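You operate a simulated robot arm through the tools that you are given. There is no shell and no other tool. Be economical: measure what you need, move in short steps, check, and stop when the job is done.

The job below is to be done with a simulated robot arm. You get a single attempt, and the scene is never put back.

TASK
Tip the pan's sugar into the pot that bears the card's word.
Fine: lid on the bench while you tip all in; pan back down, lid back on; spill none; leave the other pots and pan alone.

It is judged by the outcome, as a careful person would: the job done as asked, and still so three seconds after it is handed in. It fails if anything else is knocked over, pushed out of place, dropped, spilled or broken. A push-on lid holds only when it is set on centred and level and pressed home; a screw cap is set on level and turned clockwise until tight.

THE ROBOT
A 7-joint arm with a two-finger parallel gripper, fixed in place. Base frame: the origin is at the foot of the arm, x ahead of it, y to its left, z up; the work surface is at about z = 0.88. Lengths are in m, angles in degrees, forces in N, time in s.
With the tool pointing down near the work surface it reaches from about 0.3 to 0.7 m from the base axis. Its first joint turns from -66.0 to 66.0 degrees. Payload 1.57 kg.
Tool frame: the origin (TCP) lies between the finger pads and is the grasp point; the fingertips stand 0.03 m ahead of it; z points along the fingers, y is the line along which they close. Largest opening 0.11 m; finger width 0.024, thickness 0.012; the body of the gripper, 0.048 by 0.112 m, starts 0.078 m behind the TCP.
Orientation is that of the tool frame in the base frame, as a unit quaternion [w, x, y, z]. With the fingers straight down and closing along the base's y, the tool's x points along the base's -x, its y along +y and its z along -z.

THE INTERFACE
- The arm moves only by the tool send_rows. Its argument "targets" is a list of rows, each a list of 7 numbers: the shift along the base's x, y, z in m, then the turn, a rotation vector about the base's x, y, z in degrees, then the finger opening in m, from 0 to 0.11. In form: [[tx, ty, tz, wx, wy, wz, hand], ...]. A call has 1 to 20 rows; each row is the pose to reach, as a shift and turn from the pose commanded when the call began. A row lasts 0.2 s, in which the tool goes at most 0.05 m and 8.6 degrees; a call with a longer step from one row to the next is refused whole, and so is a gripper value outside its range. Where a pose cannot be reached the arm comes as near as it can. A force on the tool above 40 N (or 10 N above the force at the start of the call, whichever is more), or a blocked arm, ends the call early, and 0.2 s more pass. The fingers move at their own pace (about 0.108 m/s each) and stop on an object; they squeeze with about 29 N. The grip force told is the motor's: it shows also when the fingers shut on nothing. Time passes only in rows, and 0.2 s behind the last, so rows that repeat a pose let the fingers close. The reply holds the time, the measured pose of the TCP, the force on the tool along the base axes, the opening and the grip force, in the units named above and with some noise, with the torque about the TCP (base axes, N m) and any sound that the robot's microphone picked up.
- Cameras (640 x 400 px; columns grow to the right, rows downward): "scene" is fixed at [0.1341, -0.3795, 1.4156]; the picture's right is [0.94, -0.35, 0.00], its down [-0.17, -0.46, -0.87] and it looks along [0.30, 0.82, -0.49] (base axes); focal length 307 px, centre (320, 200). "wrist" rides on the gripper at [0.07, 0.016, -0.141] in the tool frame; the picture's right is [-0.23, 0.97, 0.00], its down [-0.86, -0.20, -0.48] and it looks along [-0.47, -0.11, 0.88] (tool axes); focal length 222 px, centre (320, 200). There is no depth. A picture from a camera that has moved, and an enlarged one, comes with that camera's place and axes in the base frame and with its lens. The place of the scene camera against the robot may be out by one fixed shift of up to 0.012 m in any direction.
- grab_frame(camera): a new picture of that camera. It takes no simulated time.
- close_up(camera, box): a new picture of the part [left, top, right, bottom] of that camera's present view, enlarged. It takes no simulated time.
- hand_in(): hands the job in; it is judged then, once.

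Go step by step. Nothing tells you positions but the pictures and the camera data: compare them with the known pose of the tool, close in by small moves and look again before you grip or let go. The budget is 120 turns and 76 pictures, counting those below and the enlarged ones. Unless the task says otherwise, let go and move clear before handing in, and close with one line.

The tools are called after "Call:" as name(argument=value, ...) on one line, values as JSON. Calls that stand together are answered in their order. send_rows: Moves the arm, as the interface text tells. Its arguments: {"type":"object","properties":{"targets":{"type":"array"}},"required":["targets"]} The other tools are called the same way: grab_frame (camera) takes a picture; close_up (camera, box) takes an enlarged picture of a part of a camera's view; hand_in () hands the job in.

At the start:

```text
clock: 0.0
position: [0.3506, 0.0771, 1.2663]
tcp_rot: [0.0, -0.001, 1.0, 0.0]
ft_force: [0.9, -0.6, -0.1]
ft_torque: [0.03, -0.03, -0.01]
width: 0.11
grip_force: 0.1
```

scene: 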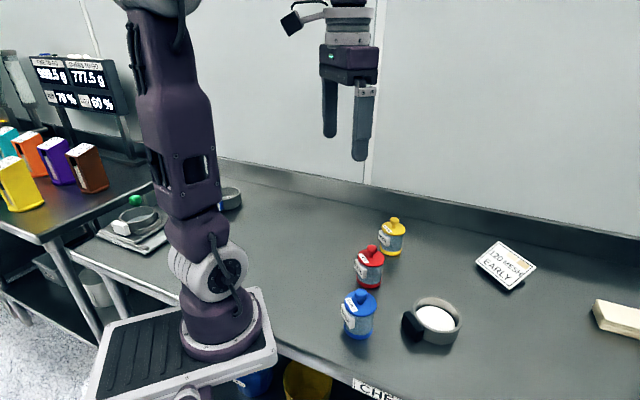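
wrist: 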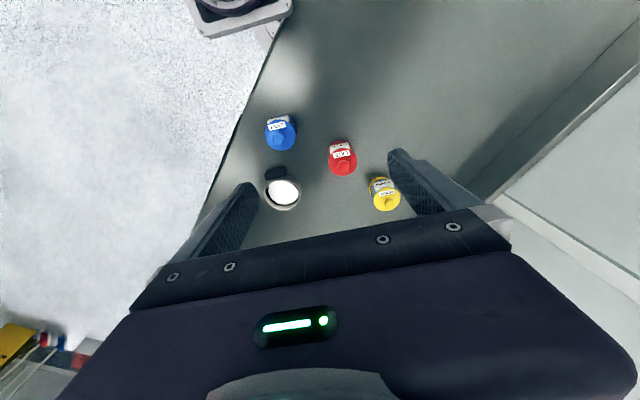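

I see three lidded pots (blue, red, yellow), a pan with white sugar and a card on the bench. I'll zoom in on the card and the labels.

Call:
close_up(camera="scene", box=[460, 230, 550, 300])

Call:
close_up(camera="scene", box=[330, 205, 480, 355])

Call:
close_up(camera="wrist", box=[245, 100, 415, 220])

```text
5.71 times, centred on (505, 265) of scene
camera zoom: at [0.1341, -0.3795, 1.4156], right [0.94, -0.35, 0.0], down [-0.17, -0.46, -0.87], along [0.3, 0.82, -0.49], focal length 1753 px, centre (-737, -171)
```

zoom: 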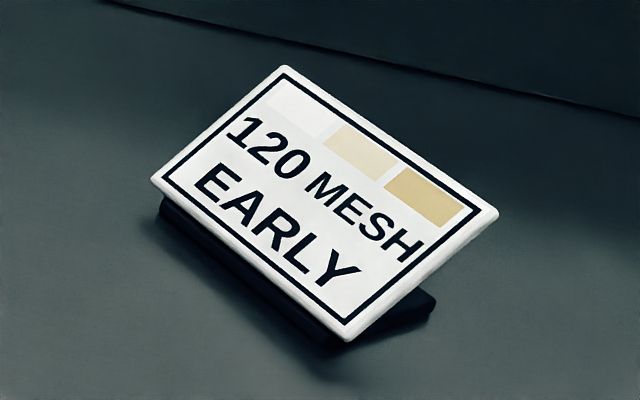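

```text
2.67 times, centred on (405, 280) of scene
camera zoom: at [0.1341, -0.3795, 1.4156], right [0.94, -0.35, 0.0], down [-0.17, -0.46, -0.87], along [0.3, 0.82, -0.49], focal length 818 px, centre (93, -13)
```

zoom: 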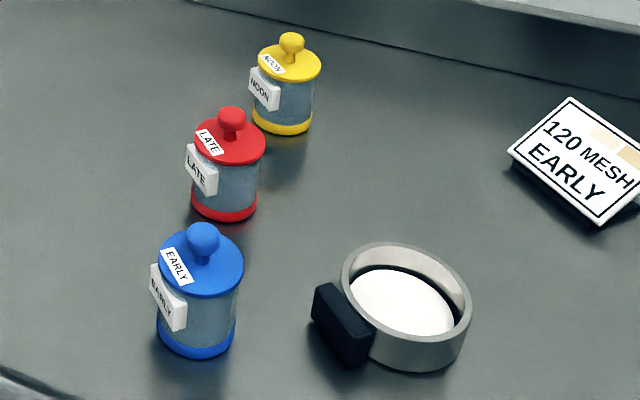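

```text
3.33 times, centred on (330, 160) of wrist
camera zoom: at [0.2809, 0.0935, 1.4085], right [0.23, 0.97, 0.0], down [0.86, -0.2, 0.48], along [0.47, -0.11, -0.88], focal length 740 px, centre (287, 333)
```

zoom: 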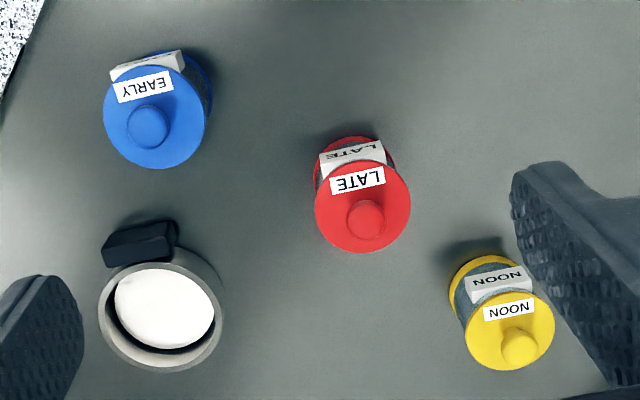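

The card says EARLY, so the blue pot at about (0.36, -0.01) is the target. The pan is near (0.51, -0.06), with its handle towards the robot. I'll move closer for a better look.

Call:
send_rows(targets=[[0.02, -0.022, -0.03, 0, 0, 0, 0.11], [0.04, -0.044, -0.06, 0, 0, 0, 0.11], [0.06, -0.066, -0.09, 0, 0, 0, 0.11], [0.08, -0.087, -0.12, 0, 0, 0, 0.11], [0.08, -0.087, -0.12, 0, 0, 0, 0.11]])

Call:
grab_frame(camera="wrist")

Call:
close_up(camera="scene", box=[330, 280, 410, 350])

Call:
close_up(camera="scene", box=[390, 285, 470, 355])

```text
clock: 1.2
position: [0.4274, -0.0083, 1.1449]
tcp_rot: [0.0, 0.0, 1.0, 0.0]
ft_force: [-1.0, 0.0, 0.0]
ft_torque: [-0.01, -0.01, 0.01]
width: 0.1101
grip_force: 0.0
```

```text
70 pictures are left
camera wrist: at [0.3581, 0.0071, 1.2876], right [0.23, 0.97, 0.0], down [0.86, -0.2, 0.48], along [0.47, -0.11, -0.88], focal length 222 px, centre (320, 200)
```

wrist: 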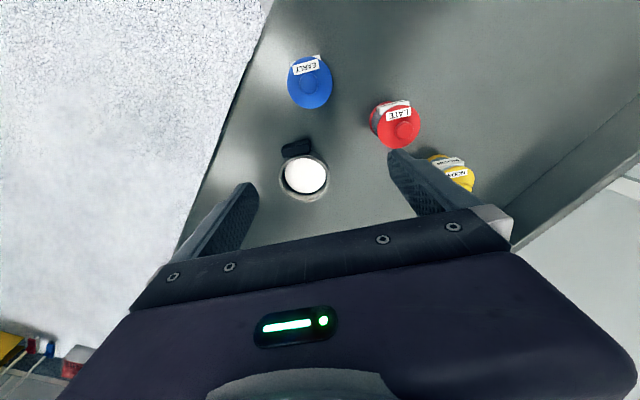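

```text
5.71 times, centred on (370, 315) of scene
camera zoom: at [0.1341, -0.3795, 1.4156], right [0.94, -0.35, 0.0], down [-0.17, -0.46, -0.87], along [0.3, 0.82, -0.49], focal length 1753 px, centre (34, -457)
```

zoom: 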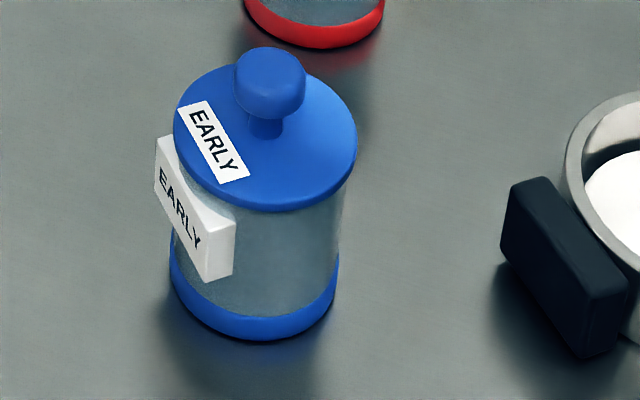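

```text
5.71 times, centred on (430, 320) of scene
camera zoom: at [0.1341, -0.3795, 1.4156], right [0.94, -0.35, 0.0], down [-0.17, -0.46, -0.87], along [0.3, 0.82, -0.49], focal length 1753 px, centre (-309, -486)
```

zoom: 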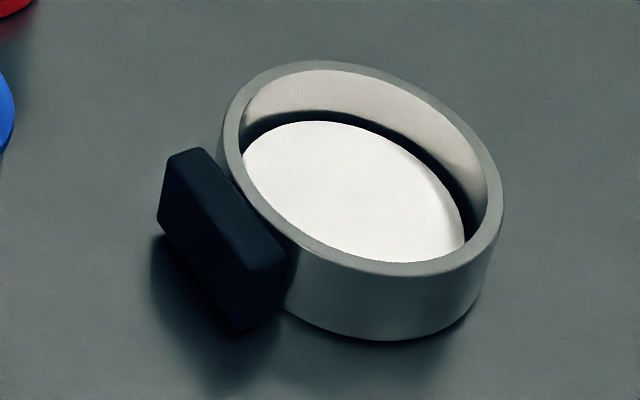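

The blue pot has a knobbed lid, and the pan has a slab handle facing the robot. Before touching anything I'll rehearse the pouring wrist motion in free air: a 90° yaw first, then a tilt.

Call:
send_rows(targets=[[-0.01, 0, 0.01, 0, 0, -8.5, 0.11], [-0.02, 0, 0.02, 0, 0, -17, 0.11], [-0.03, 0, 0.03, 0, 0, -25.5, 0.11], [-0.04, 0, 0.04, 0, 0, -34, 0.11], [-0.05, 0, 0.05, 0, 0, -42.5, 0.11], [-0.06, 0, 0.06, 0, 0, -51, 0.11], [-0.07, 0, 0.06, 0, 0, -59, 0.11], [-0.07, 0, 0.06, 0, 0, -67, 0.11], [-0.07, 0, 0.06, 0, 0, -75, 0.11], [-0.07, 0, 0.06, 0, 0, -83, 0.11], [-0.07, 0, 0.06, 0, 0, -90, 0.11], [-0.07, 0, 0.06, 0, 0, -90, 0.11]])

Call:
send_rows(targets=[[0, 0, 0, 8, 0, 0, 0.11], [0, 0, 0, 16, 0, 0, 0.11], [0, 0, 0, 24, 0, 0, 0.11], [0, 0, 0, 32, 0, 0, 0.11], [0, 0, 0, 40, 0, 0, 0.11], [0, 0, 0, 48, 0, 0, 0.11], [0, 0, 0, 56, 0, 0, 0.11], [0, 0, 0, 64, 0, 0, 0.11], [0, 0, 0, 72, 0, 0, 0.11], [0, 0, 0, 80, 0, 0, 0.11], [0, 0, 0, 88, 0, 0, 0.11], [0, 0, 0, 96, 0, 0, 0.11], [0, 0, 0, 104, 0, 0, 0.11], [0, 0, 0, 112, 0, 0, 0.11], [0, 0, 0, 120, 0, 0, 0.11], [0, 0, 0, 120, 0, 0, 0.11]])

Call:
grab_frame(camera="scene")

```text
clock: 3.8
position: [0.3596, -0.009, 1.2062]
tcp_rot: [0.0, 0.708, 0.706, 0.0]
ft_force: [0.2, 0.6, 0.0]
ft_torque: [0.0, -0.02, 0.04]
width: 0.11
grip_force: 0.0
```

```text
clock: 7.2
position: [0.3597, -0.0102, 1.2068]
tcp_rot: [-0.613, 0.353, 0.353, 0.613]
ft_force: [-0.6, -0.5, 0.3]
ft_torque: [0.01, -0.03, 0.02]
width: 0.1099
grip_force: 0.1
```

```text
67 pictures are left
```

scene: 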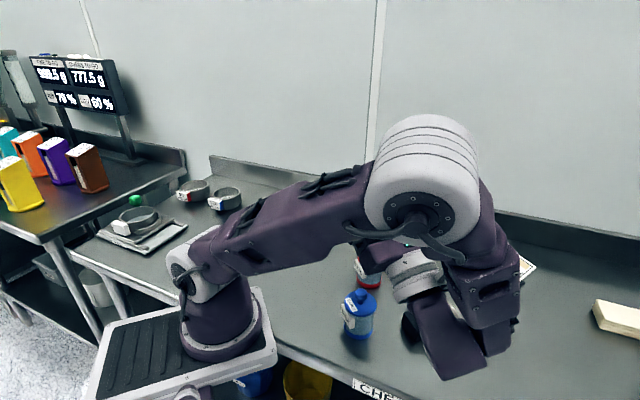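

The wrist reaches that tilt. Now I'll check that it also reaches it at the height needed for pouring.

Call:
send_rows(targets=[[0, 0, -0.02, 0, 0, 0, 0.11], [0, 0, -0.04, 0, 0, 0, 0.11], [0, 0, -0.06, 0, 0, 0, 0.11], [0, 0, -0.06, 0, 0, 0, 0.11]])

Call:
grab_frame(camera="scene")

Call:
grab_frame(camera="wrist")

```text
clock: 8.2
position: [0.3605, -0.0083, 1.1467]
tcp_rot: [0.613, -0.353, -0.354, -0.612]
ft_force: [-1.0, -0.1, 0.1]
ft_torque: [-0.01, -0.01, 0.01]
width: 0.1098
grip_force: 0.1
```

```text
66 pictures are left
```

scene: 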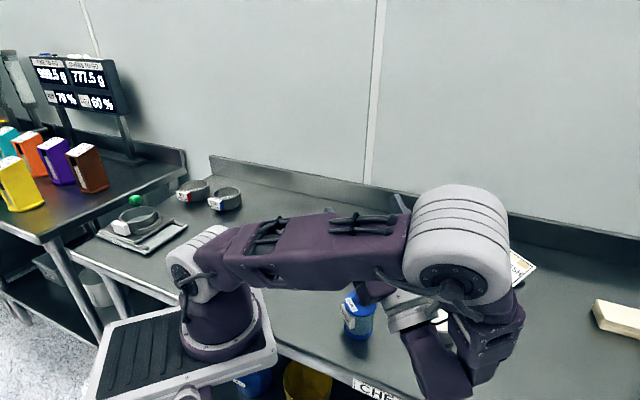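

```text
65 pictures are left
camera wrist: at [0.376, -0.1664, 1.1373], right [0.97, 0.11, -0.2], down [-0.2, 0.01, -0.98], along [-0.11, 0.99, 0.04], focal length 222 px, centre (320, 200)
```

wrist: 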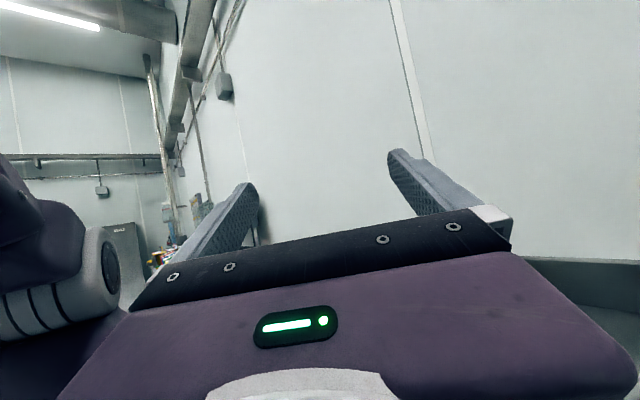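

Still clear and reachable; going down to pouring height to confirm.

Call:
send_rows(targets=[[0, 0, -0.02, 0, 0, 0, 0.11], [0, 0, -0.04, 0, 0, 0, 0.11], [0, 0, -0.06, 0, 0, 0, 0.11], [0, 0, -0.07, 0, 0, 0, 0.11], [0, 0, -0.07, 0, 0, 0, 0.11]])

Call:
grab_frame(camera="scene")

```text
clock: 9.4
position: [0.3602, -0.0093, 1.076]
tcp_rot: [0.613, -0.353, -0.353, -0.613]
ft_force: [0.1, 0.4, 1.6]
ft_torque: [0.0, 0.02, 0.0]
width: 0.11
grip_force: 0.0
```

```text
64 pictures are left
```

scene: 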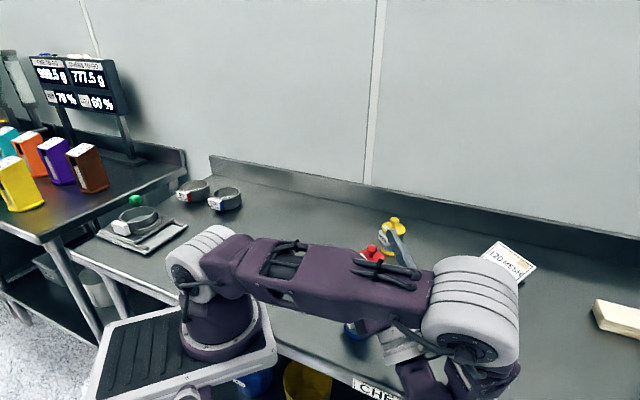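

The pour pose is reachable at z = 1.076. I'll back out the same way and go for the lid.

Call:
send_rows(targets=[[0, 0, 0.03, 0, 0, 0, 0.11], [0, 0, 0.06, 0, 0, 0, 0.11], [0, 0, 0.09, -8, 0, 0, 0.11], [0, 0, 0.1, -16, 0, 0, 0.11], [0, 0, 0.1, -24, 0, 0, 0.11], [0, 0, 0.1, -32, 0, 0, 0.11], [0, 0, 0.1, -40, 0, 0, 0.11], [0, 0, 0.1, -48, 0, 0, 0.11], [0, 0, 0.1, -56, 0, 0, 0.11], [0, 0, 0.1, -64, 0, 0, 0.11], [0, 0, 0.1, -72, 0, 0, 0.11], [0, 0, 0.1, -80, 0, 0, 0.11], [0, 0, 0.1, -88, 0, 0, 0.11], [0, 0, 0.1, -96, 0, 0, 0.11], [0, 0, 0.1, -104, 0, 0, 0.11], [0, 0, 0.1, -112, 0, 0, 0.11], [0, 0, 0.1, -120, 0, 0, 0.11], [0, 0, 0.1, -120, 0, 0, 0.11]])

Call:
send_rows(targets=[[0, 0, 0, 0, 0, 8.5, 0.11], [0, 0, 0, 0, 0, 17, 0.11], [0, 0, 0, 0, 0, 25.5, 0.11], [0, 0, 0, 0, 0, 34, 0.11], [0, 0, 0, 0, 0, 42.5, 0.11], [0, 0, 0, 0, 0, 51, 0.11], [0, 0, 0, 0, 0, 59, 0.11], [0, 0, 0, 0, 0, 67, 0.11], [0, 0, 0, 0, 0, 75, 0.09], [0, 0, 0, 0, 0, 83, 0.07], [0, 0, 0, 0, 0, 90, 0.06], [0, 0, 0, 0, 0, 90, 0.05]])

Call:
grab_frame(camera="wrist")

Call:
close_up(camera="scene", box=[280, 200, 440, 350])

```text
clock: 13.2
position: [0.3615, -0.0086, 1.1776]
tcp_rot: [0.0, 0.707, 0.707, -0.001]
ft_force: [0.3, -0.4, 0.5]
ft_torque: [0.02, 0.03, 0.0]
width: 0.11
grip_force: 0.1
```

```text
clock: 15.8
position: [0.3604, -0.0083, 1.1763]
tcp_rot: [0.0, -0.001, 1.0, 0.0]
ft_force: [0.2, 0.7, 0.6]
ft_torque: [0.02, -0.01, -0.04]
width: 0.0498
grip_force: 0.1
```

```text
63 pictures are left
camera wrist: at [0.2905, 0.0072, 1.3183], right [0.23, 0.97, 0.0], down [0.86, -0.2, 0.48], along [0.47, -0.11, -0.88], focal length 222 px, centre (320, 200)
```

wrist: 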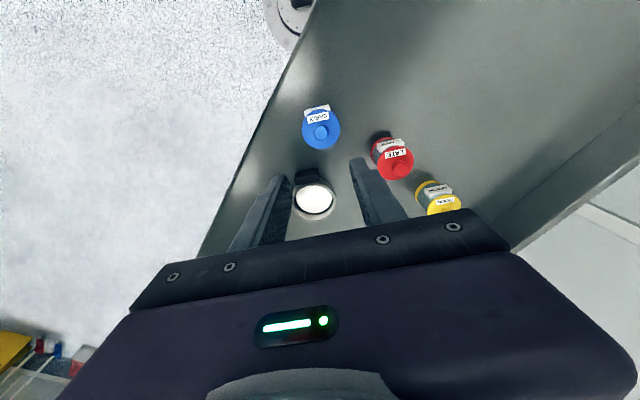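

```text
2.67 times, centred on (360, 275) of scene
camera zoom: at [0.1341, -0.3795, 1.4156], right [0.94, -0.35, 0.0], down [-0.17, -0.46, -0.87], along [0.3, 0.82, -0.49], focal length 818 px, centre (213, 0)
```

zoom: 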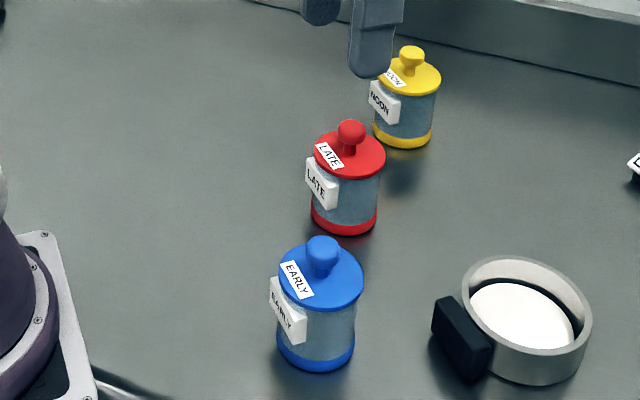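

The blue knob is directly below the TCP at about (0.361, -0.008). I'll lower with the fingers part open to just above the lid and check.

Call:
send_rows(targets=[[0, 0, -0.04, 0, 0, 0, 0.05], [0, 0, -0.08, 0, 0, 0, 0.05], [0, 0, -0.12, 0, 0, 0, 0.05], [0, 0, -0.15, 0, 0, 0, 0.05], [0, 0, -0.17, 0, 0, 0, 0.05], [0, 0, -0.18, 0, 0, 0, 0.05]])

Call:
close_up(camera="scene", box=[320, 250, 416, 340])

Call:
close_up(camera="wrist", box=[240, 100, 400, 240])

```text
clock: 17.2
position: [0.3618, -0.0107, 0.9976]
tcp_rot: [0.0, 0.0, 1.0, 0.0]
ft_force: [-0.7, 0.5, -0.5]
ft_torque: [0.01, -0.02, 0.03]
width: 0.05
grip_force: 0.1
```

```text
4.44 times, centred on (368, 295) of scene
camera zoom: at [0.1341, -0.3795, 1.4156], right [0.94, -0.35, 0.0], down [-0.17, -0.46, -0.87], along [0.3, 0.82, -0.49], focal length 1364 px, centre (107, -222)
```

zoom: 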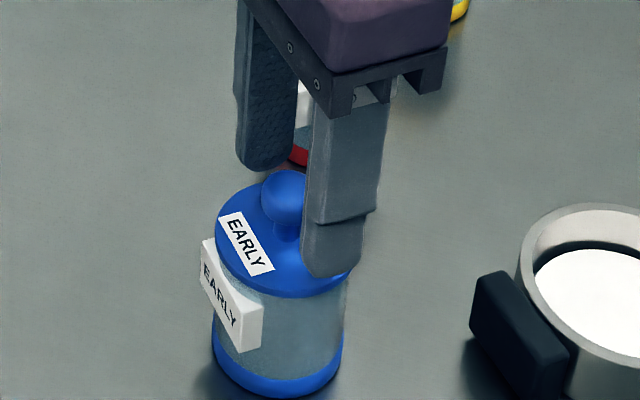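

```text
2.86 times, centred on (320, 170) of wrist
camera zoom: at [0.2917, 0.0049, 1.1392], right [0.23, 0.97, 0.0], down [0.85, -0.2, 0.48], along [0.47, -0.11, -0.88], focal length 635 px, centre (320, 286)
```

zoom: 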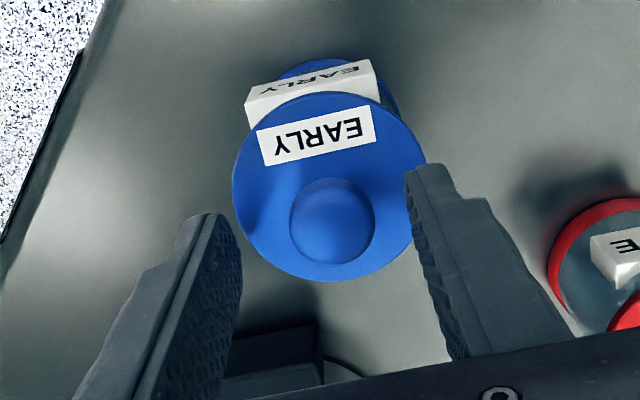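

Aligned with the knob. I'll lower the last bit and close on it.

Call:
send_rows(targets=[[0, 0.001, -0.005, 0, 0, 0, 0.05], [0, 0.001, -0.009, 0, 0, 0, 0.05], [0, 0.001, -0.012, 0, 0, 0, 0.05]])

Call:
close_up(camera="scene", box=[320, 250, 416, 340])

```text
clock: 18.0
position: [0.3598, -0.0092, 0.9852]
tcp_rot: [0.0, 0.0, 1.0, -0.001]
ft_force: [-0.6, -0.4, 0.6]
ft_torque: [0.02, 0.01, -0.02]
width: 0.0501
grip_force: 0.0
```

```text
4.44 times, centred on (368, 295) of scene
camera zoom: at [0.1341, -0.3795, 1.4156], right [0.94, -0.35, 0.0], down [-0.17, -0.46, -0.87], along [0.3, 0.82, -0.49], focal length 1364 px, centre (107, -222)
```

zoom: 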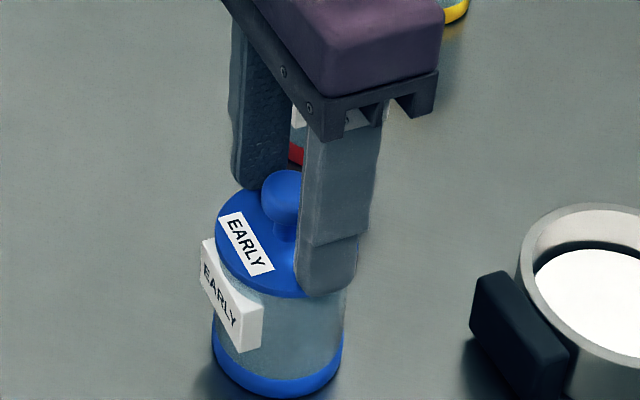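

No contact yet and the tips are just above the lid. Closing now.

Call:
send_rows(targets=[[0, 0, 0, 0, 0, 0, 0.03], [0, 0, 0, 0, 0, 0, 0.01], [0, 0, 0, 0, 0, 0, 0.01], [0, 0, 0, 0, 0, 0, 0.01]])

Call:
close_up(camera="wrist", box=[240, 100, 400, 240])

```text
clock: 19.0
position: [0.3605, -0.0106, 0.9851]
tcp_rot: [0.0, 0.001, 1.0, -0.001]
ft_force: [0.7, 1.8, 0.0]
ft_torque: [0.08, -0.03, 0.0]
width: 0.0217
grip_force: 29.1
```

```text
2.86 times, centred on (320, 170) of wrist
camera zoom: at [0.2909, 0.0066, 1.1269], right [0.23, 0.97, 0.0], down [0.86, -0.2, 0.48], along [0.47, -0.11, -0.88], focal length 635 px, centre (320, 286)
```

zoom: 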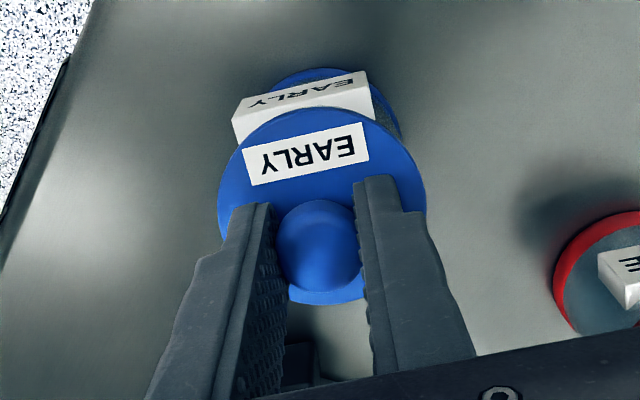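

Knob gripped. I'll lift gently and see whether the lid comes away (push-on) or resists.

Call:
send_rows(targets=[[0, 0, 0.002, 0, 0, 0, 0.01], [0, 0, 0.004, 0, 0, 0, 0.01], [0, 0, 0.006, 0, 0, 0, 0.01]])

Call:
close_up(camera="scene", box=[320, 250, 416, 340])

```text
clock: 19.8
position: [0.3608, -0.008, 0.9913]
tcp_rot: [0.001, 0.0, 1.0, 0.0]
ft_force: [0.9, -0.6, -0.5]
ft_torque: [-0.01, -0.03, -0.01]
width: 0.0218
grip_force: 29.1
heard: snap
```

```text
4.44 times, centred on (368, 295) of scene
camera zoom: at [0.1341, -0.3795, 1.4156], right [0.94, -0.35, 0.0], down [-0.17, -0.46, -0.87], along [0.3, 0.82, -0.49], focal length 1364 px, centre (107, -222)
```

zoom: 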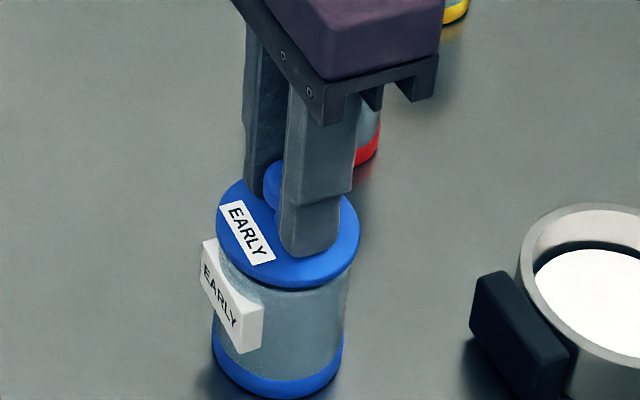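

The lid snapped free, so it's push-on, with the seated TCP at z ≈ 0.985. I'll carry it to open bench at about (0.35, 0.13).

Call:
send_rows(targets=[[0, 0, 0.02, 0, 0, 0, 0.01], [0, 0, 0.05, 0, 0, 0, 0.01], [0, 0, 0.08, 0, 0, 0, 0.01], [-0.003, 0.04, 0.08, 0, 0, 0, 0.01], [-0.006, 0.08, 0.08, 0, 0, 0, 0.01], [-0.01, 0.12, 0.08, 0, 0, 0, 0.01], [-0.01, 0.14, 0.07, 0, 0, 0, 0.01], [-0.01, 0.14, 0.03, 0, 0, 0, 0.01], [-0.01, 0.14, -0.01, 0, 0, 0, 0.01], [-0.01, 0.14, -0.03, 0, 0, 0, 0.01]])

Call:
close_up(camera="scene", box=[270, 180, 430, 340])

Call:
grab_frame(camera="wrist")

```text
clock: 22.0
position: [0.3476, 0.1309, 0.9595]
tcp_rot: [0.0, 0.0, 1.0, 0.0]
ft_force: [-0.5, 0.0, 0.1]
ft_torque: [-0.04, -0.02, 0.0]
width: 0.022
grip_force: 29.2
```

```text
2.50 times, centred on (350, 260) of scene
camera zoom: at [0.1341, -0.3795, 1.4156], right [0.94, -0.35, 0.0], down [-0.17, -0.46, -0.87], along [0.3, 0.82, -0.49], focal length 767 px, centre (245, 50)
```

zoom: 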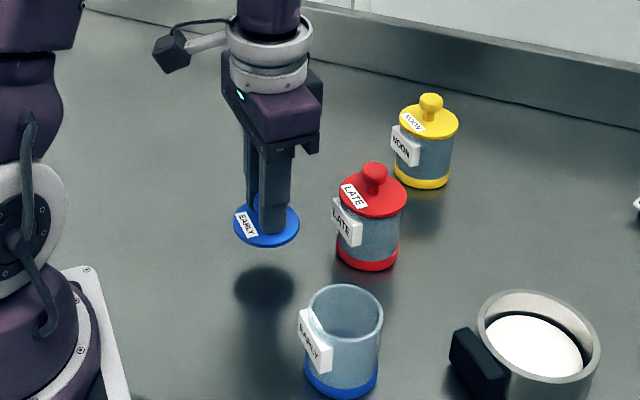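

```text
55 pictures are left
camera wrist: at [0.279, 0.1458, 1.1013], right [0.23, 0.97, 0.0], down [0.86, -0.2, 0.48], along [0.47, -0.11, -0.88], focal length 222 px, centre (320, 200)
```

wrist: 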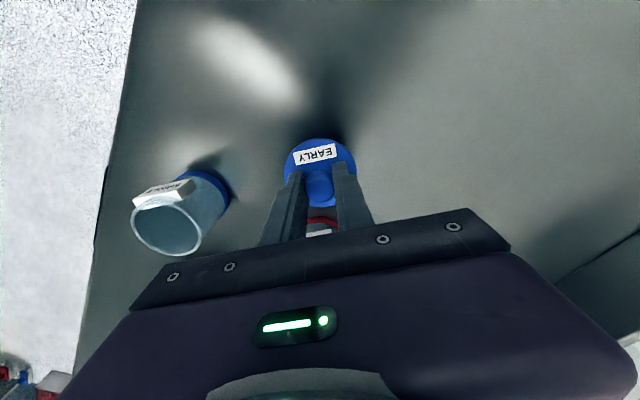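

The lid is held level above clear bench. Lowering in small steps until I feel contact.

Call:
send_rows(targets=[[0, 0, -0.01, 0, 0, 0, 0.01], [0, 0, -0.02, 0, 0, 0, 0.01], [0, 0, -0.026, 0, 0, 0, 0.01]])

Call:
send_rows(targets=[[0, 0, -0.002, 0, 0, 0, 0.01], [0, 0, -0.004, 0, 0, 0, 0.01]])

Call:
close_up(camera="scene", box=[290, 220, 390, 300])

```text
clock: 22.8
position: [0.3507, 0.1302, 0.9354]
tcp_rot: [0.0, 0.0, 1.0, 0.0]
ft_force: [0.5, -0.1, 0.4]
ft_torque: [0.0, -0.04, 0.05]
width: 0.0217
grip_force: 29.5
```

```text
clock: 23.4
position: [0.3499, 0.1317, 0.9313]
tcp_rot: [0.0, -0.001, 1.0, 0.0]
ft_force: [-0.4, 0.7, -0.6]
ft_torque: [-0.03, -0.02, -0.02]
width: 0.0215
grip_force: 28.7
```

```text
5.00 times, centred on (340, 260) of scene
camera zoom: at [0.1341, -0.3795, 1.4156], right [0.94, -0.35, 0.0], down [-0.17, -0.46, -0.87], along [0.3, 0.82, -0.49], focal length 1534 px, centre (220, -100)
```

zoom: 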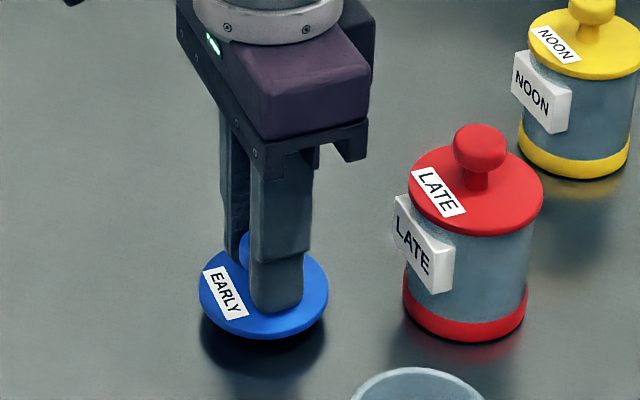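

Call:
send_rows(targets=[[0, 0, -0.002, 0, 0, 0, 0.01], [0, 0, -0.004, 0, 0, 0, 0.01]])

Call:
send_rows(targets=[[0, 0, -0.002, 0, 0, 0, 0.01], [0, 0, -0.003, 0, 0, 0, 0.01]])

Call:
close_up(camera="scene", box=[290, 220, 390, 300])

```text
clock: 24.0
position: [0.3505, 0.1311, 0.9267]
tcp_rot: [0.0, 0.0, 1.0, 0.0]
ft_force: [-0.1, 0.6, -0.6]
ft_torque: [0.01, -0.02, -0.01]
width: 0.0216
grip_force: 29.4
```

```text
clock: 24.6
position: [0.3496, 0.1318, 0.9228]
tcp_rot: [0.001, 0.0, 1.0, 0.0]
ft_force: [-4.5, -0.8, 25.3]
ft_torque: [-0.17, 0.14, 0.02]
width: 0.0217
grip_force: 29.5
```

```text
5.00 times, centred on (340, 260) of scene
camera zoom: at [0.1337, -0.3796, 1.4156], right [0.94, -0.35, 0.0], down [-0.17, -0.46, -0.87], along [0.3, 0.82, -0.49], focal length 1534 px, centre (220, -100)
```

zoom: 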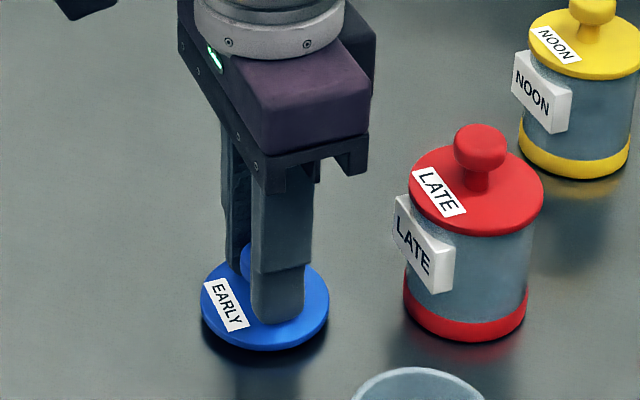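

Contact at TCP z ≈ 0.924. I'll ease off, release, and rise.

Call:
send_rows(targets=[[0, 0, 0.001, 0, 0, 0, 0.01], [0, 0, 0.001, 0, 0, 0, 0.03], [0, 0, 0.001, 0, 0, 0, 0.05], [0, 0, 0.001, 0, 0, 0, 0.055], [0, 0, 0.02, 0, 0, 0, 0.055], [0, 0, 0.06, 0, 0, 0, 0.055], [0, 0, 0.1, 0, 0, 0, 0.055], [0, 0, 0.14, 0, 0, 0, 0.055], [0, 0, 0.15, 0, 0, 0, 0.055]])

Call:
grab_frame(camera="wrist")

Call:
close_up(camera="scene", box=[290, 220, 390, 300])

```text
clock: 26.6
position: [0.3511, 0.1293, 1.074]
tcp_rot: [0.0, 0.0, 1.0, 0.001]
ft_force: [-0.9, -0.9, 0.3]
ft_torque: [-0.02, -0.01, 0.0]
width: 0.0548
grip_force: 0.1
```

```text
52 pictures are left
camera wrist: at [0.2807, 0.1454, 1.216], right [0.23, 0.97, 0.0], down [0.86, -0.2, 0.48], along [0.47, -0.11, -0.88], focal length 222 px, centre (320, 200)
```

wrist: 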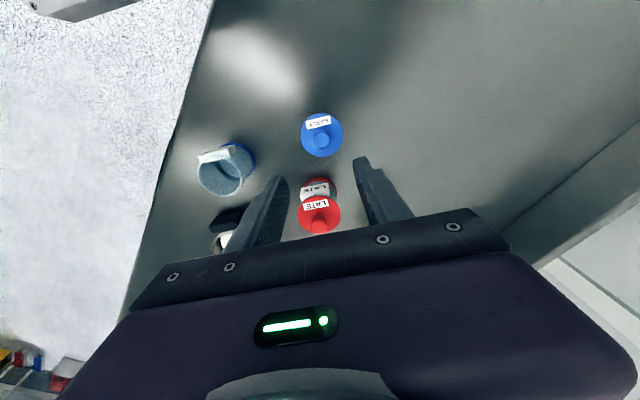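

```text
5.00 times, centred on (340, 260) of scene
camera zoom: at [0.1341, -0.3795, 1.4156], right [0.94, -0.35, 0.0], down [-0.17, -0.46, -0.87], along [0.3, 0.82, -0.49], focal length 1534 px, centre (220, -100)
```

zoom: 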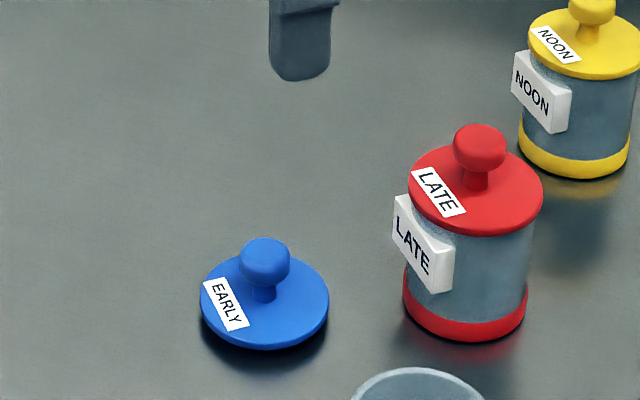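

The lid rests stably on the bench. Moving over to the pan handle to measure it.

Call:
send_rows(targets=[[0.015, -0.04, 0.02, 0, 0, 0, 0.07], [0.03, -0.08, 0.03, 0, 0, 0, 0.09], [0.045, -0.12, 0.03, 0, 0, 0, 0.09], [0.06, -0.16, 0.03, 0, 0, 0, 0.09], [0.08, -0.183, 0.02, 0, 0, 0, 0.09], [0.08, -0.183, 0.0, 0, 0, 0, 0.09], [0.08, -0.183, -0.02, 0, 0, 0, 0.09], [0.08, -0.183, -0.02, 0, 0, 0, 0.09]])

Call:
close_up(camera="wrist", box=[220, 80, 420, 240])

Call:
close_up(camera="scene", box=[380, 270, 480, 350])

```text
clock: 28.4
position: [0.4301, -0.0503, 1.0531]
tcp_rot: [0.0, 0.0, 1.0, 0.001]
ft_force: [-0.4, -0.7, 0.4]
ft_torque: [0.02, -0.02, 0.0]
width: 0.0901
grip_force: 0.1
```

```text
2.50 times, centred on (320, 160) of wrist
camera zoom: at [0.3606, -0.0351, 1.1952], right [0.23, 0.97, 0.0], down [0.85, -0.2, 0.48], along [0.47, -0.11, -0.88], focal length 555 px, centre (320, 300)
```

zoom: 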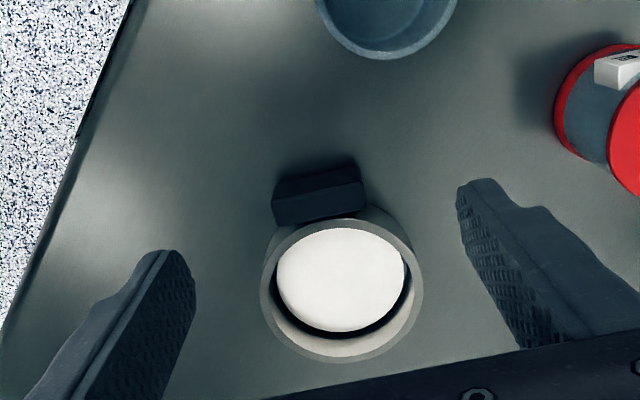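

```text
5.00 times, centred on (430, 310) of scene
camera zoom: at [0.1341, -0.3795, 1.4156], right [0.94, -0.35, 0.0], down [-0.17, -0.46, -0.87], along [0.3, 0.82, -0.49], focal length 1534 px, centre (-230, -350)
```

zoom: 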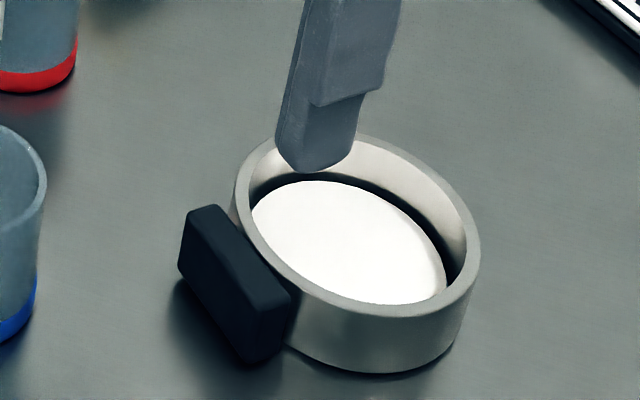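

The handle is a slab about 0.049 wide (y) and 0.015 thick, centred near (0.458, -0.058) with its top at z ≈ 0.907. I'll straddle it, biased slightly away from the pan wall.

Call:
send_rows(targets=[[0.01, -0.003, -0.03, 0, 0, 0, 0.075], [0.02, -0.006, -0.06, 0, 0, 0, 0.075], [0.02, -0.006, -0.09, 0, 0, 0, 0.075], [0.02, -0.006, -0.105, 0, 0, 0, 0.075]])

Call:
close_up(camera="wrist", box=[220, 80, 420, 240])

Call:
close_up(camera="scene", box=[380, 270, 480, 350])

```text
clock: 29.4
position: [0.4511, -0.0575, 0.9482]
tcp_rot: [0.0, 0.0, 1.0, 0.0]
ft_force: [0.6, 0.5, -0.3]
ft_torque: [-0.01, -0.03, -0.02]
width: 0.0751
grip_force: 0.0
```

```text
2.50 times, centred on (320, 160) of wrist
camera zoom: at [0.3818, -0.0414, 1.0908], right [0.23, 0.97, 0.0], down [0.85, -0.2, 0.48], along [0.47, -0.11, -0.88], focal length 555 px, centre (320, 300)
```

zoom: 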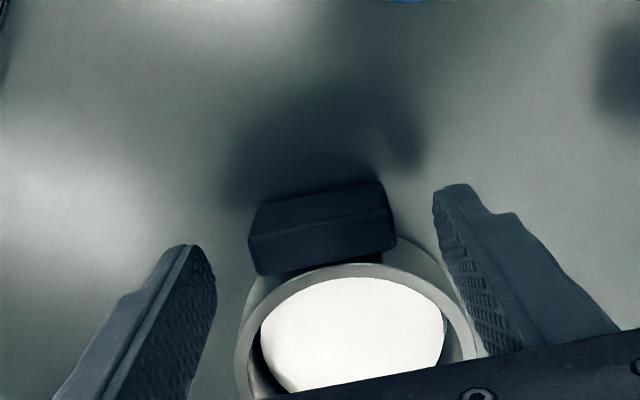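

```text
5.00 times, centred on (430, 310) of scene
camera zoom: at [0.1341, -0.3795, 1.4156], right [0.94, -0.35, 0.0], down [-0.17, -0.46, -0.87], along [0.3, 0.82, -0.49], focal length 1534 px, centre (-230, -350)
```

zoom: 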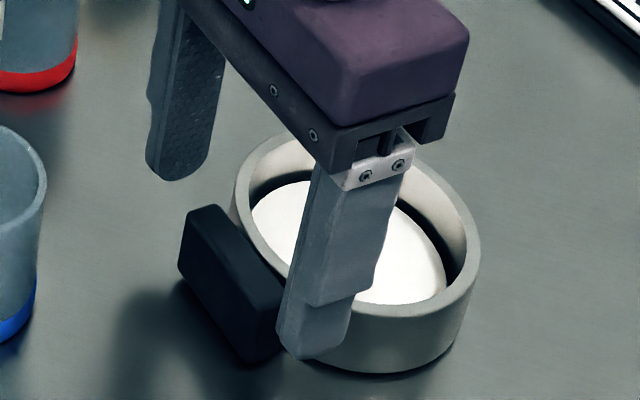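

Handle centre confirmed at about (0.457, -0.058). Shifting back 2 mm, then lowering to grip depth.

Call:
send_rows(targets=[[-0.002, -0.0005, -0.01, 0, 0, 0, 0.075], [-0.002, -0.0005, -0.02, 0, 0, 0, 0.075], [-0.002, -0.0005, -0.028, 0, 0, 0, 0.075], [-0.002, -0.0005, -0.033, 0, 0, 0, 0.075]])

Call:
close_up(camera="wrist", box=[220, 80, 420, 240])

Call:
close_up(camera="scene", box=[380, 270, 480, 350])

```text
clock: 30.4
position: [0.4494, -0.0571, 0.9154]
tcp_rot: [0.001, 0.0, 1.0, 0.0]
ft_force: [-0.5, -0.1, 0.5]
ft_torque: [-0.01, -0.01, 0.03]
width: 0.0749
grip_force: 0.1
```

```text
2.50 times, centred on (320, 160) of wrist
camera zoom: at [0.3795, -0.0423, 1.0577], right [0.23, 0.97, 0.0], down [0.86, -0.2, 0.48], along [0.47, -0.11, -0.88], focal length 555 px, centre (320, 300)
```

zoom: 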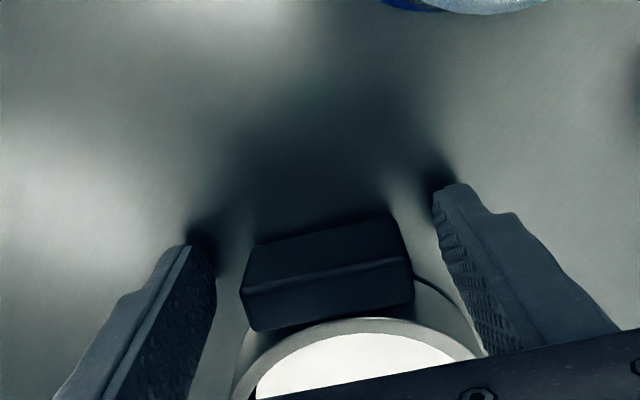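

```text
5.00 times, centred on (430, 310) of scene
camera zoom: at [0.1341, -0.3795, 1.4156], right [0.94, -0.35, 0.0], down [-0.17, -0.46, -0.87], along [0.3, 0.82, -0.49], focal length 1534 px, centre (-230, -350)
```

zoom: 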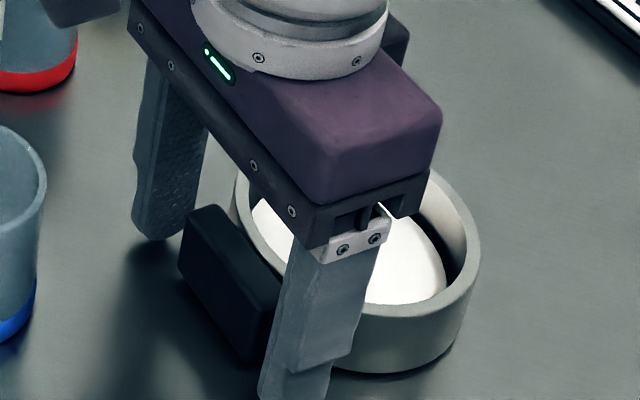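

The fingers straddle the handle cleanly. Closing.

Call:
send_rows(targets=[[0, 0, 0, 0, 0, 0, 0.06], [0, 0, 0, 0, 0, 0, 0.05], [0, 0, 0, 0, 0, 0, 0.04], [0, 0, 0, 0, 0, 0, 0.03], [0, 0, 0, 0, 0, 0, 0.03]])

Call:
close_up(camera="scene", box=[380, 270, 480, 350])

```text
clock: 31.6
position: [0.4487, -0.0578, 0.9154]
tcp_rot: [0.0, 0.0, 1.0, -0.001]
ft_force: [0.1, -0.8, 0.4]
ft_torque: [-0.01, 0.08, -0.02]
width: 0.0492
grip_force: 29.5
```

```text
5.00 times, centred on (430, 310) of scene
camera zoom: at [0.1341, -0.3795, 1.4156], right [0.94, -0.35, 0.0], down [-0.17, -0.46, -0.87], along [0.3, 0.82, -0.49], focal length 1534 px, centre (-230, -350)
```

zoom: 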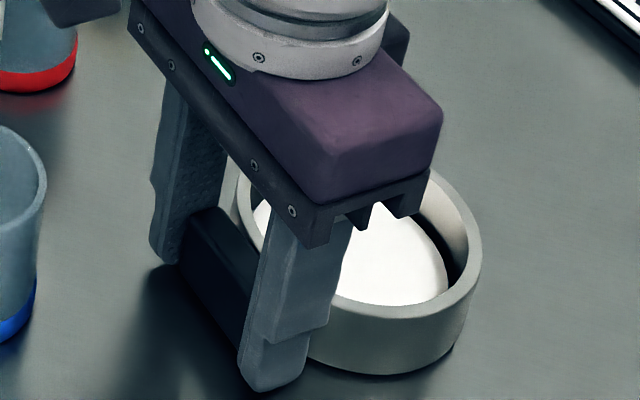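

Gripped at 0.049. I'll lift slightly and check that it hangs level.

Call:
send_rows(targets=[[0, 0, 0.003, 0, 0, 0, 0.03], [0, 0, 0.007, 0, 0, 0, 0.03], [0, 0, 0.012, 0, 0, 0, 0.03], [0, 0, 0.015, 0, 0, 0, 0.03], [0, 0, 0.015, 0, 0, 0, 0.03]])

Call:
close_up(camera="scene", box=[380, 270, 480, 350])

```text
clock: 32.8
position: [0.4486, -0.0576, 0.9319]
tcp_rot: [0.001, 0.0, 1.0, 0.0]
ft_force: [0.2, 1.3, -0.9]
ft_torque: [0.0, 0.07, 0.01]
width: 0.0491
grip_force: 28.9
```

```text
5.00 times, centred on (430, 310) of scene
camera zoom: at [0.1341, -0.3795, 1.4156], right [0.94, -0.35, 0.0], down [-0.17, -0.46, -0.87], along [0.3, 0.82, -0.49], focal length 1534 px, centre (-230, -350)
```

zoom: 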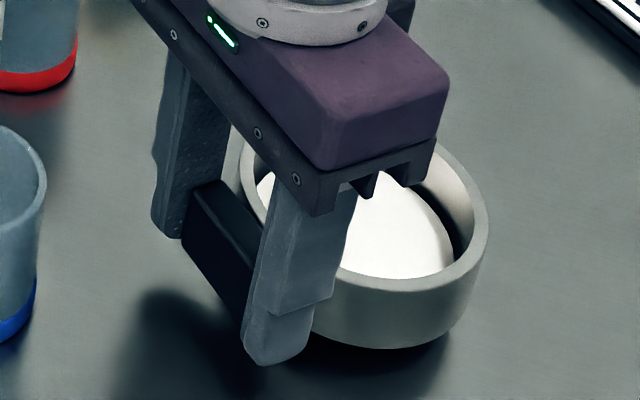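

The pan is lifted, level and light. I'll raise it to clearance height, then yaw it -90° smoothly.

Call:
send_rows(targets=[[0, 0, 0.01, 0, 0, 0, 0.03], [0, 0, 0.03, 0, 0, 0, 0.03], [0, 0, 0.05, 0, 0, 0, 0.03], [0, 0, 0.07, 0, 0, 0, 0.03], [0, 0, 0.09, 0, 0, 0, 0.03], [0, 0, 0.11, 0, 0, 0, 0.03], [0, 0, 0.13, 0, 0, 0, 0.03], [0, 0, 0.15, 0, 0, 0, 0.03], [0, 0, 0.16, 0, 0, 0, 0.03], [0, 0, 0.16, 0, 0, 0, 0.03]])

Call:
send_rows(targets=[[0, 0, 0, 0, 0, -3, 0.03], [0, 0, 0, 0, 0, -8, 0.03], [0, 0, 0, 0, 0, -13, 0.03], [0, 0, 0, 0, 0, -18, 0.03], [0, 0, 0, 0, 0, -23, 0.03], [0, 0, 0, 0, 0, -28, 0.03], [0, 0, 0, 0, 0, -33, 0.03], [0, 0, 0, 0, 0, -38, 0.03], [0, 0, 0, 0, 0, -43, 0.03], [0, 0, 0, 0, 0, -48, 0.03], [0, 0, 0, 0, 0, -53, 0.03], [0, 0, 0, 0, 0, -58, 0.03], [0, 0, 0, 0, 0, -63, 0.03], [0, 0, 0, 0, 0, -68, 0.03], [0, 0, 0, 0, 0, -73, 0.03], [0, 0, 0, 0, 0, -78, 0.03], [0, 0, 0, 0, 0, -83, 0.03], [0, 0, 0, 0, 0, -87, 0.03], [0, 0, 0, 0, 0, -90, 0.03], [0, 0, 0, 0, 0, -90, 0.03]])

Call:
grab_frame(camera="scene")

Call:
grab_frame(camera="wrist")

```text
clock: 35.0
position: [0.4473, -0.0575, 1.0901]
tcp_rot: [0.0, 0.0, 1.0, 0.0]
ft_force: [-0.6, 0.7, -0.3]
ft_torque: [0.01, 0.05, 0.02]
width: 0.0493
grip_force: 28.5
```

```text
clock: 39.2
position: [0.4483, -0.0562, 1.089]
tcp_rot: [0.0, 0.707, 0.707, 0.0]
ft_force: [-0.6, 0.0, -1.2]
ft_torque: [0.07, -0.01, 0.03]
width: 0.0492
grip_force: 28.8
```

```text
42 pictures are left
```

scene: 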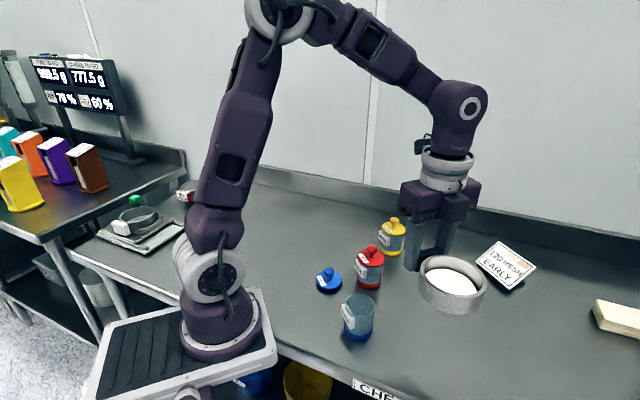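

```text
41 pictures are left
camera wrist: at [0.4655, 0.0119, 1.2327], right [0.97, -0.23, 0.0], down [-0.2, -0.85, 0.48], along [-0.11, -0.47, -0.88], focal length 222 px, centre (320, 200)
```

wrist: 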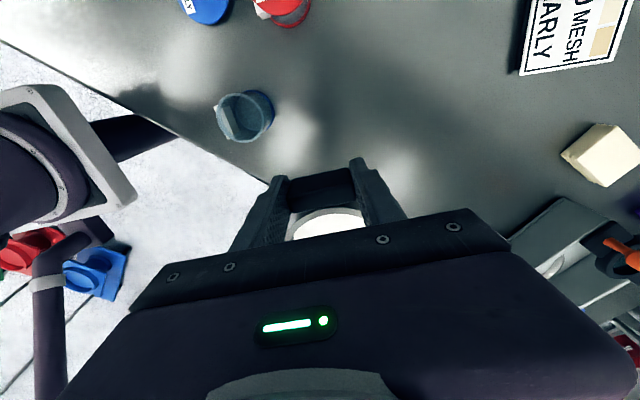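

The pan is level and its sugar intact. Moving to the pre-pour position beside and above the blue pot.

Call:
send_rows(targets=[[-0.006, 0.01, 0, 0, 0, 0, 0.03], [-0.018, 0.03, 0, 0, 0, 0, 0.03], [-0.03, 0.052, 0, 0, 0, 0, 0.03], [-0.042, 0.074, 0, 0, 0, 0, 0.03], [-0.054, 0.096, 0, 0, 0, 0, 0.03], [-0.066, 0.118, 0, 0, 0, 0, 0.03], [-0.078, 0.14, -0.01, 0, 0, 0, 0.03], [-0.087, 0.155, -0.02, 0, 0, 0, 0.03], [-0.09, 0.161, -0.03, 0, 0, 0, 0.03], [-0.09, 0.161, -0.03, 0, 0, 0, 0.03]])

Call:
close_up(camera="scene", box=[300, 230, 420, 350])

Call:
close_up(camera="wrist", box=[200, 120, 440, 270])

```text
clock: 41.4
position: [0.3573, 0.1038, 1.0595]
tcp_rot: [0.0, 0.707, 0.707, 0.0]
ft_force: [0.3, 0.3, -1.0]
ft_torque: [0.06, 0.0, -0.03]
width: 0.0495
grip_force: 29.3
```

```text
3.33 times, centred on (360, 290) of scene
camera zoom: at [0.1341, -0.3794, 1.4156], right [0.94, -0.35, 0.0], down [-0.17, -0.46, -0.87], along [0.3, 0.82, -0.49], focal length 1023 px, centre (187, -100)
```

zoom: 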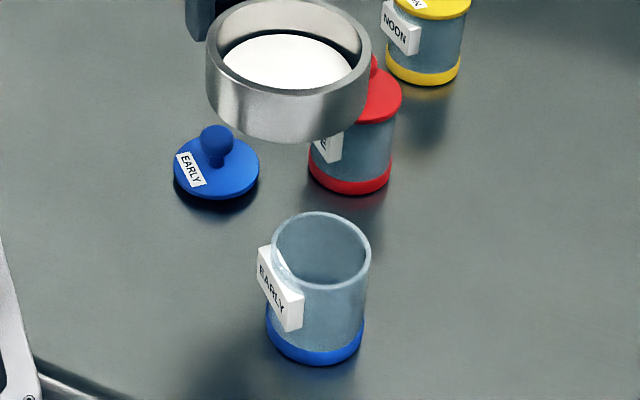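

```text
2.67 times, centred on (320, 195) of wrist
camera zoom: at [0.3738, 0.1727, 1.202], right [0.97, -0.23, 0.0], down [-0.2, -0.86, 0.48], along [-0.11, -0.47, -0.88], focal length 592 px, centre (320, 213)
```

zoom: 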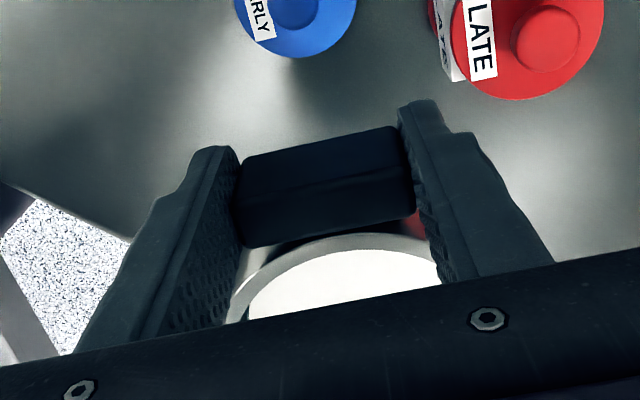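

The pan and pot line up in x (about 0.36). I'll start tilting slowly to 25°, with the lip over the near part of the opening, and look.

Call:
send_rows(targets=[[0, 0, -0.002, 3, 0, 0, 0.03], [0, 0.001, -0.005, 6, 0, 0, 0.03], [0, 0.001, -0.008, 10, 0, 0, 0.03], [0, 0, -0.012, 14, 0, 0, 0.03], [0, -0.002, -0.015, 17, 0, 0, 0.03], [0, -0.0037, -0.018, 20, 0, 0, 0.03], [0, -0.005, -0.02, 23, 0, 0, 0.03], [0, -0.0072, -0.021, 25, 0, 0, 0.03], [0, -0.0072, -0.021, 25, 0, 0, 0.03]])

Call:
close_up(camera="scene", box=[300, 230, 420, 350])

```text
clock: 43.4
position: [0.358, 0.0967, 1.0413]
tcp_rot: [-0.154, 0.69, 0.69, 0.153]
ft_force: [1.2, 0.2, -1.8]
ft_torque: [0.04, -0.04, 0.05]
width: 0.0492
grip_force: 28.5
```

```text
3.33 times, centred on (360, 290) of scene
camera zoom: at [0.1341, -0.3795, 1.4156], right [0.94, -0.35, 0.0], down [-0.17, -0.46, -0.87], along [0.3, 0.82, -0.49], focal length 1023 px, centre (187, -100)
```

zoom: 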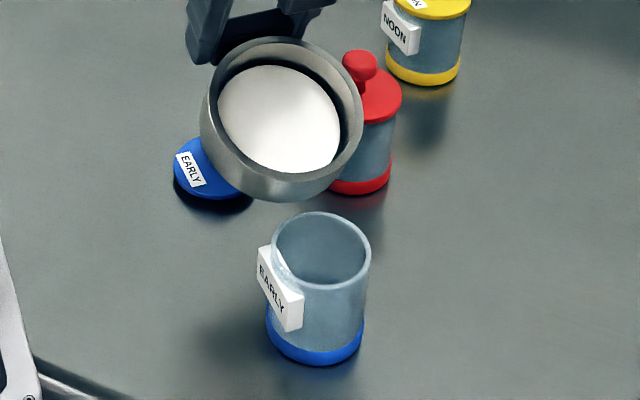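

The sugar hasn't moved yet at 25° and the geometry looks right. Continuing to 40°.

Call:
send_rows(targets=[[0.001, -0.0022, 0.0034, 2.5, 0, 0, 0.03], [0.001, -0.0043, 0.0066, 5, 0, 0, 0.03], [0.001, -0.0068, 0.0097, 7.5, 0, 0, 0.03], [0.001, -0.0093, 0.0126, 10, 0, 0, 0.03], [0.001, -0.0121, 0.0153, 12.5, 0, 0, 0.03], [0.001, -0.0149, 0.0178, 15, 0, 0, 0.03]])

Call:
close_up(camera="scene", box=[300, 230, 420, 350])

```text
clock: 44.8
position: [0.3592, 0.0817, 1.0573]
tcp_rot: [-0.242, 0.664, 0.665, 0.241]
ft_force: [0.3, 0.4, -1.2]
ft_torque: [0.02, -0.03, 0.01]
width: 0.0494
grip_force: 29.0
```

```text
3.33 times, centred on (360, 290) of scene
camera zoom: at [0.1341, -0.3795, 1.4156], right [0.94, -0.35, 0.0], down [-0.17, -0.46, -0.87], along [0.3, 0.82, -0.49], focal length 1023 px, centre (187, -100)
```

zoom: 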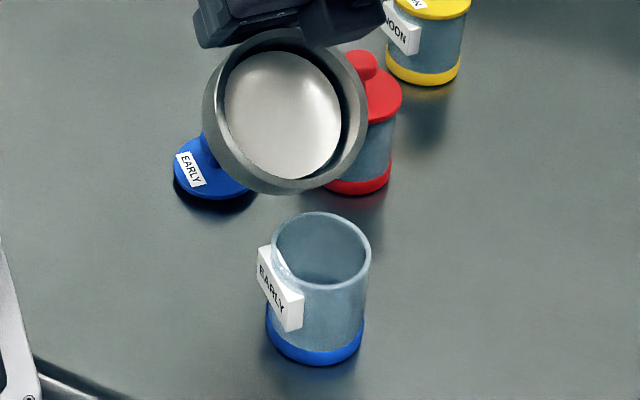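

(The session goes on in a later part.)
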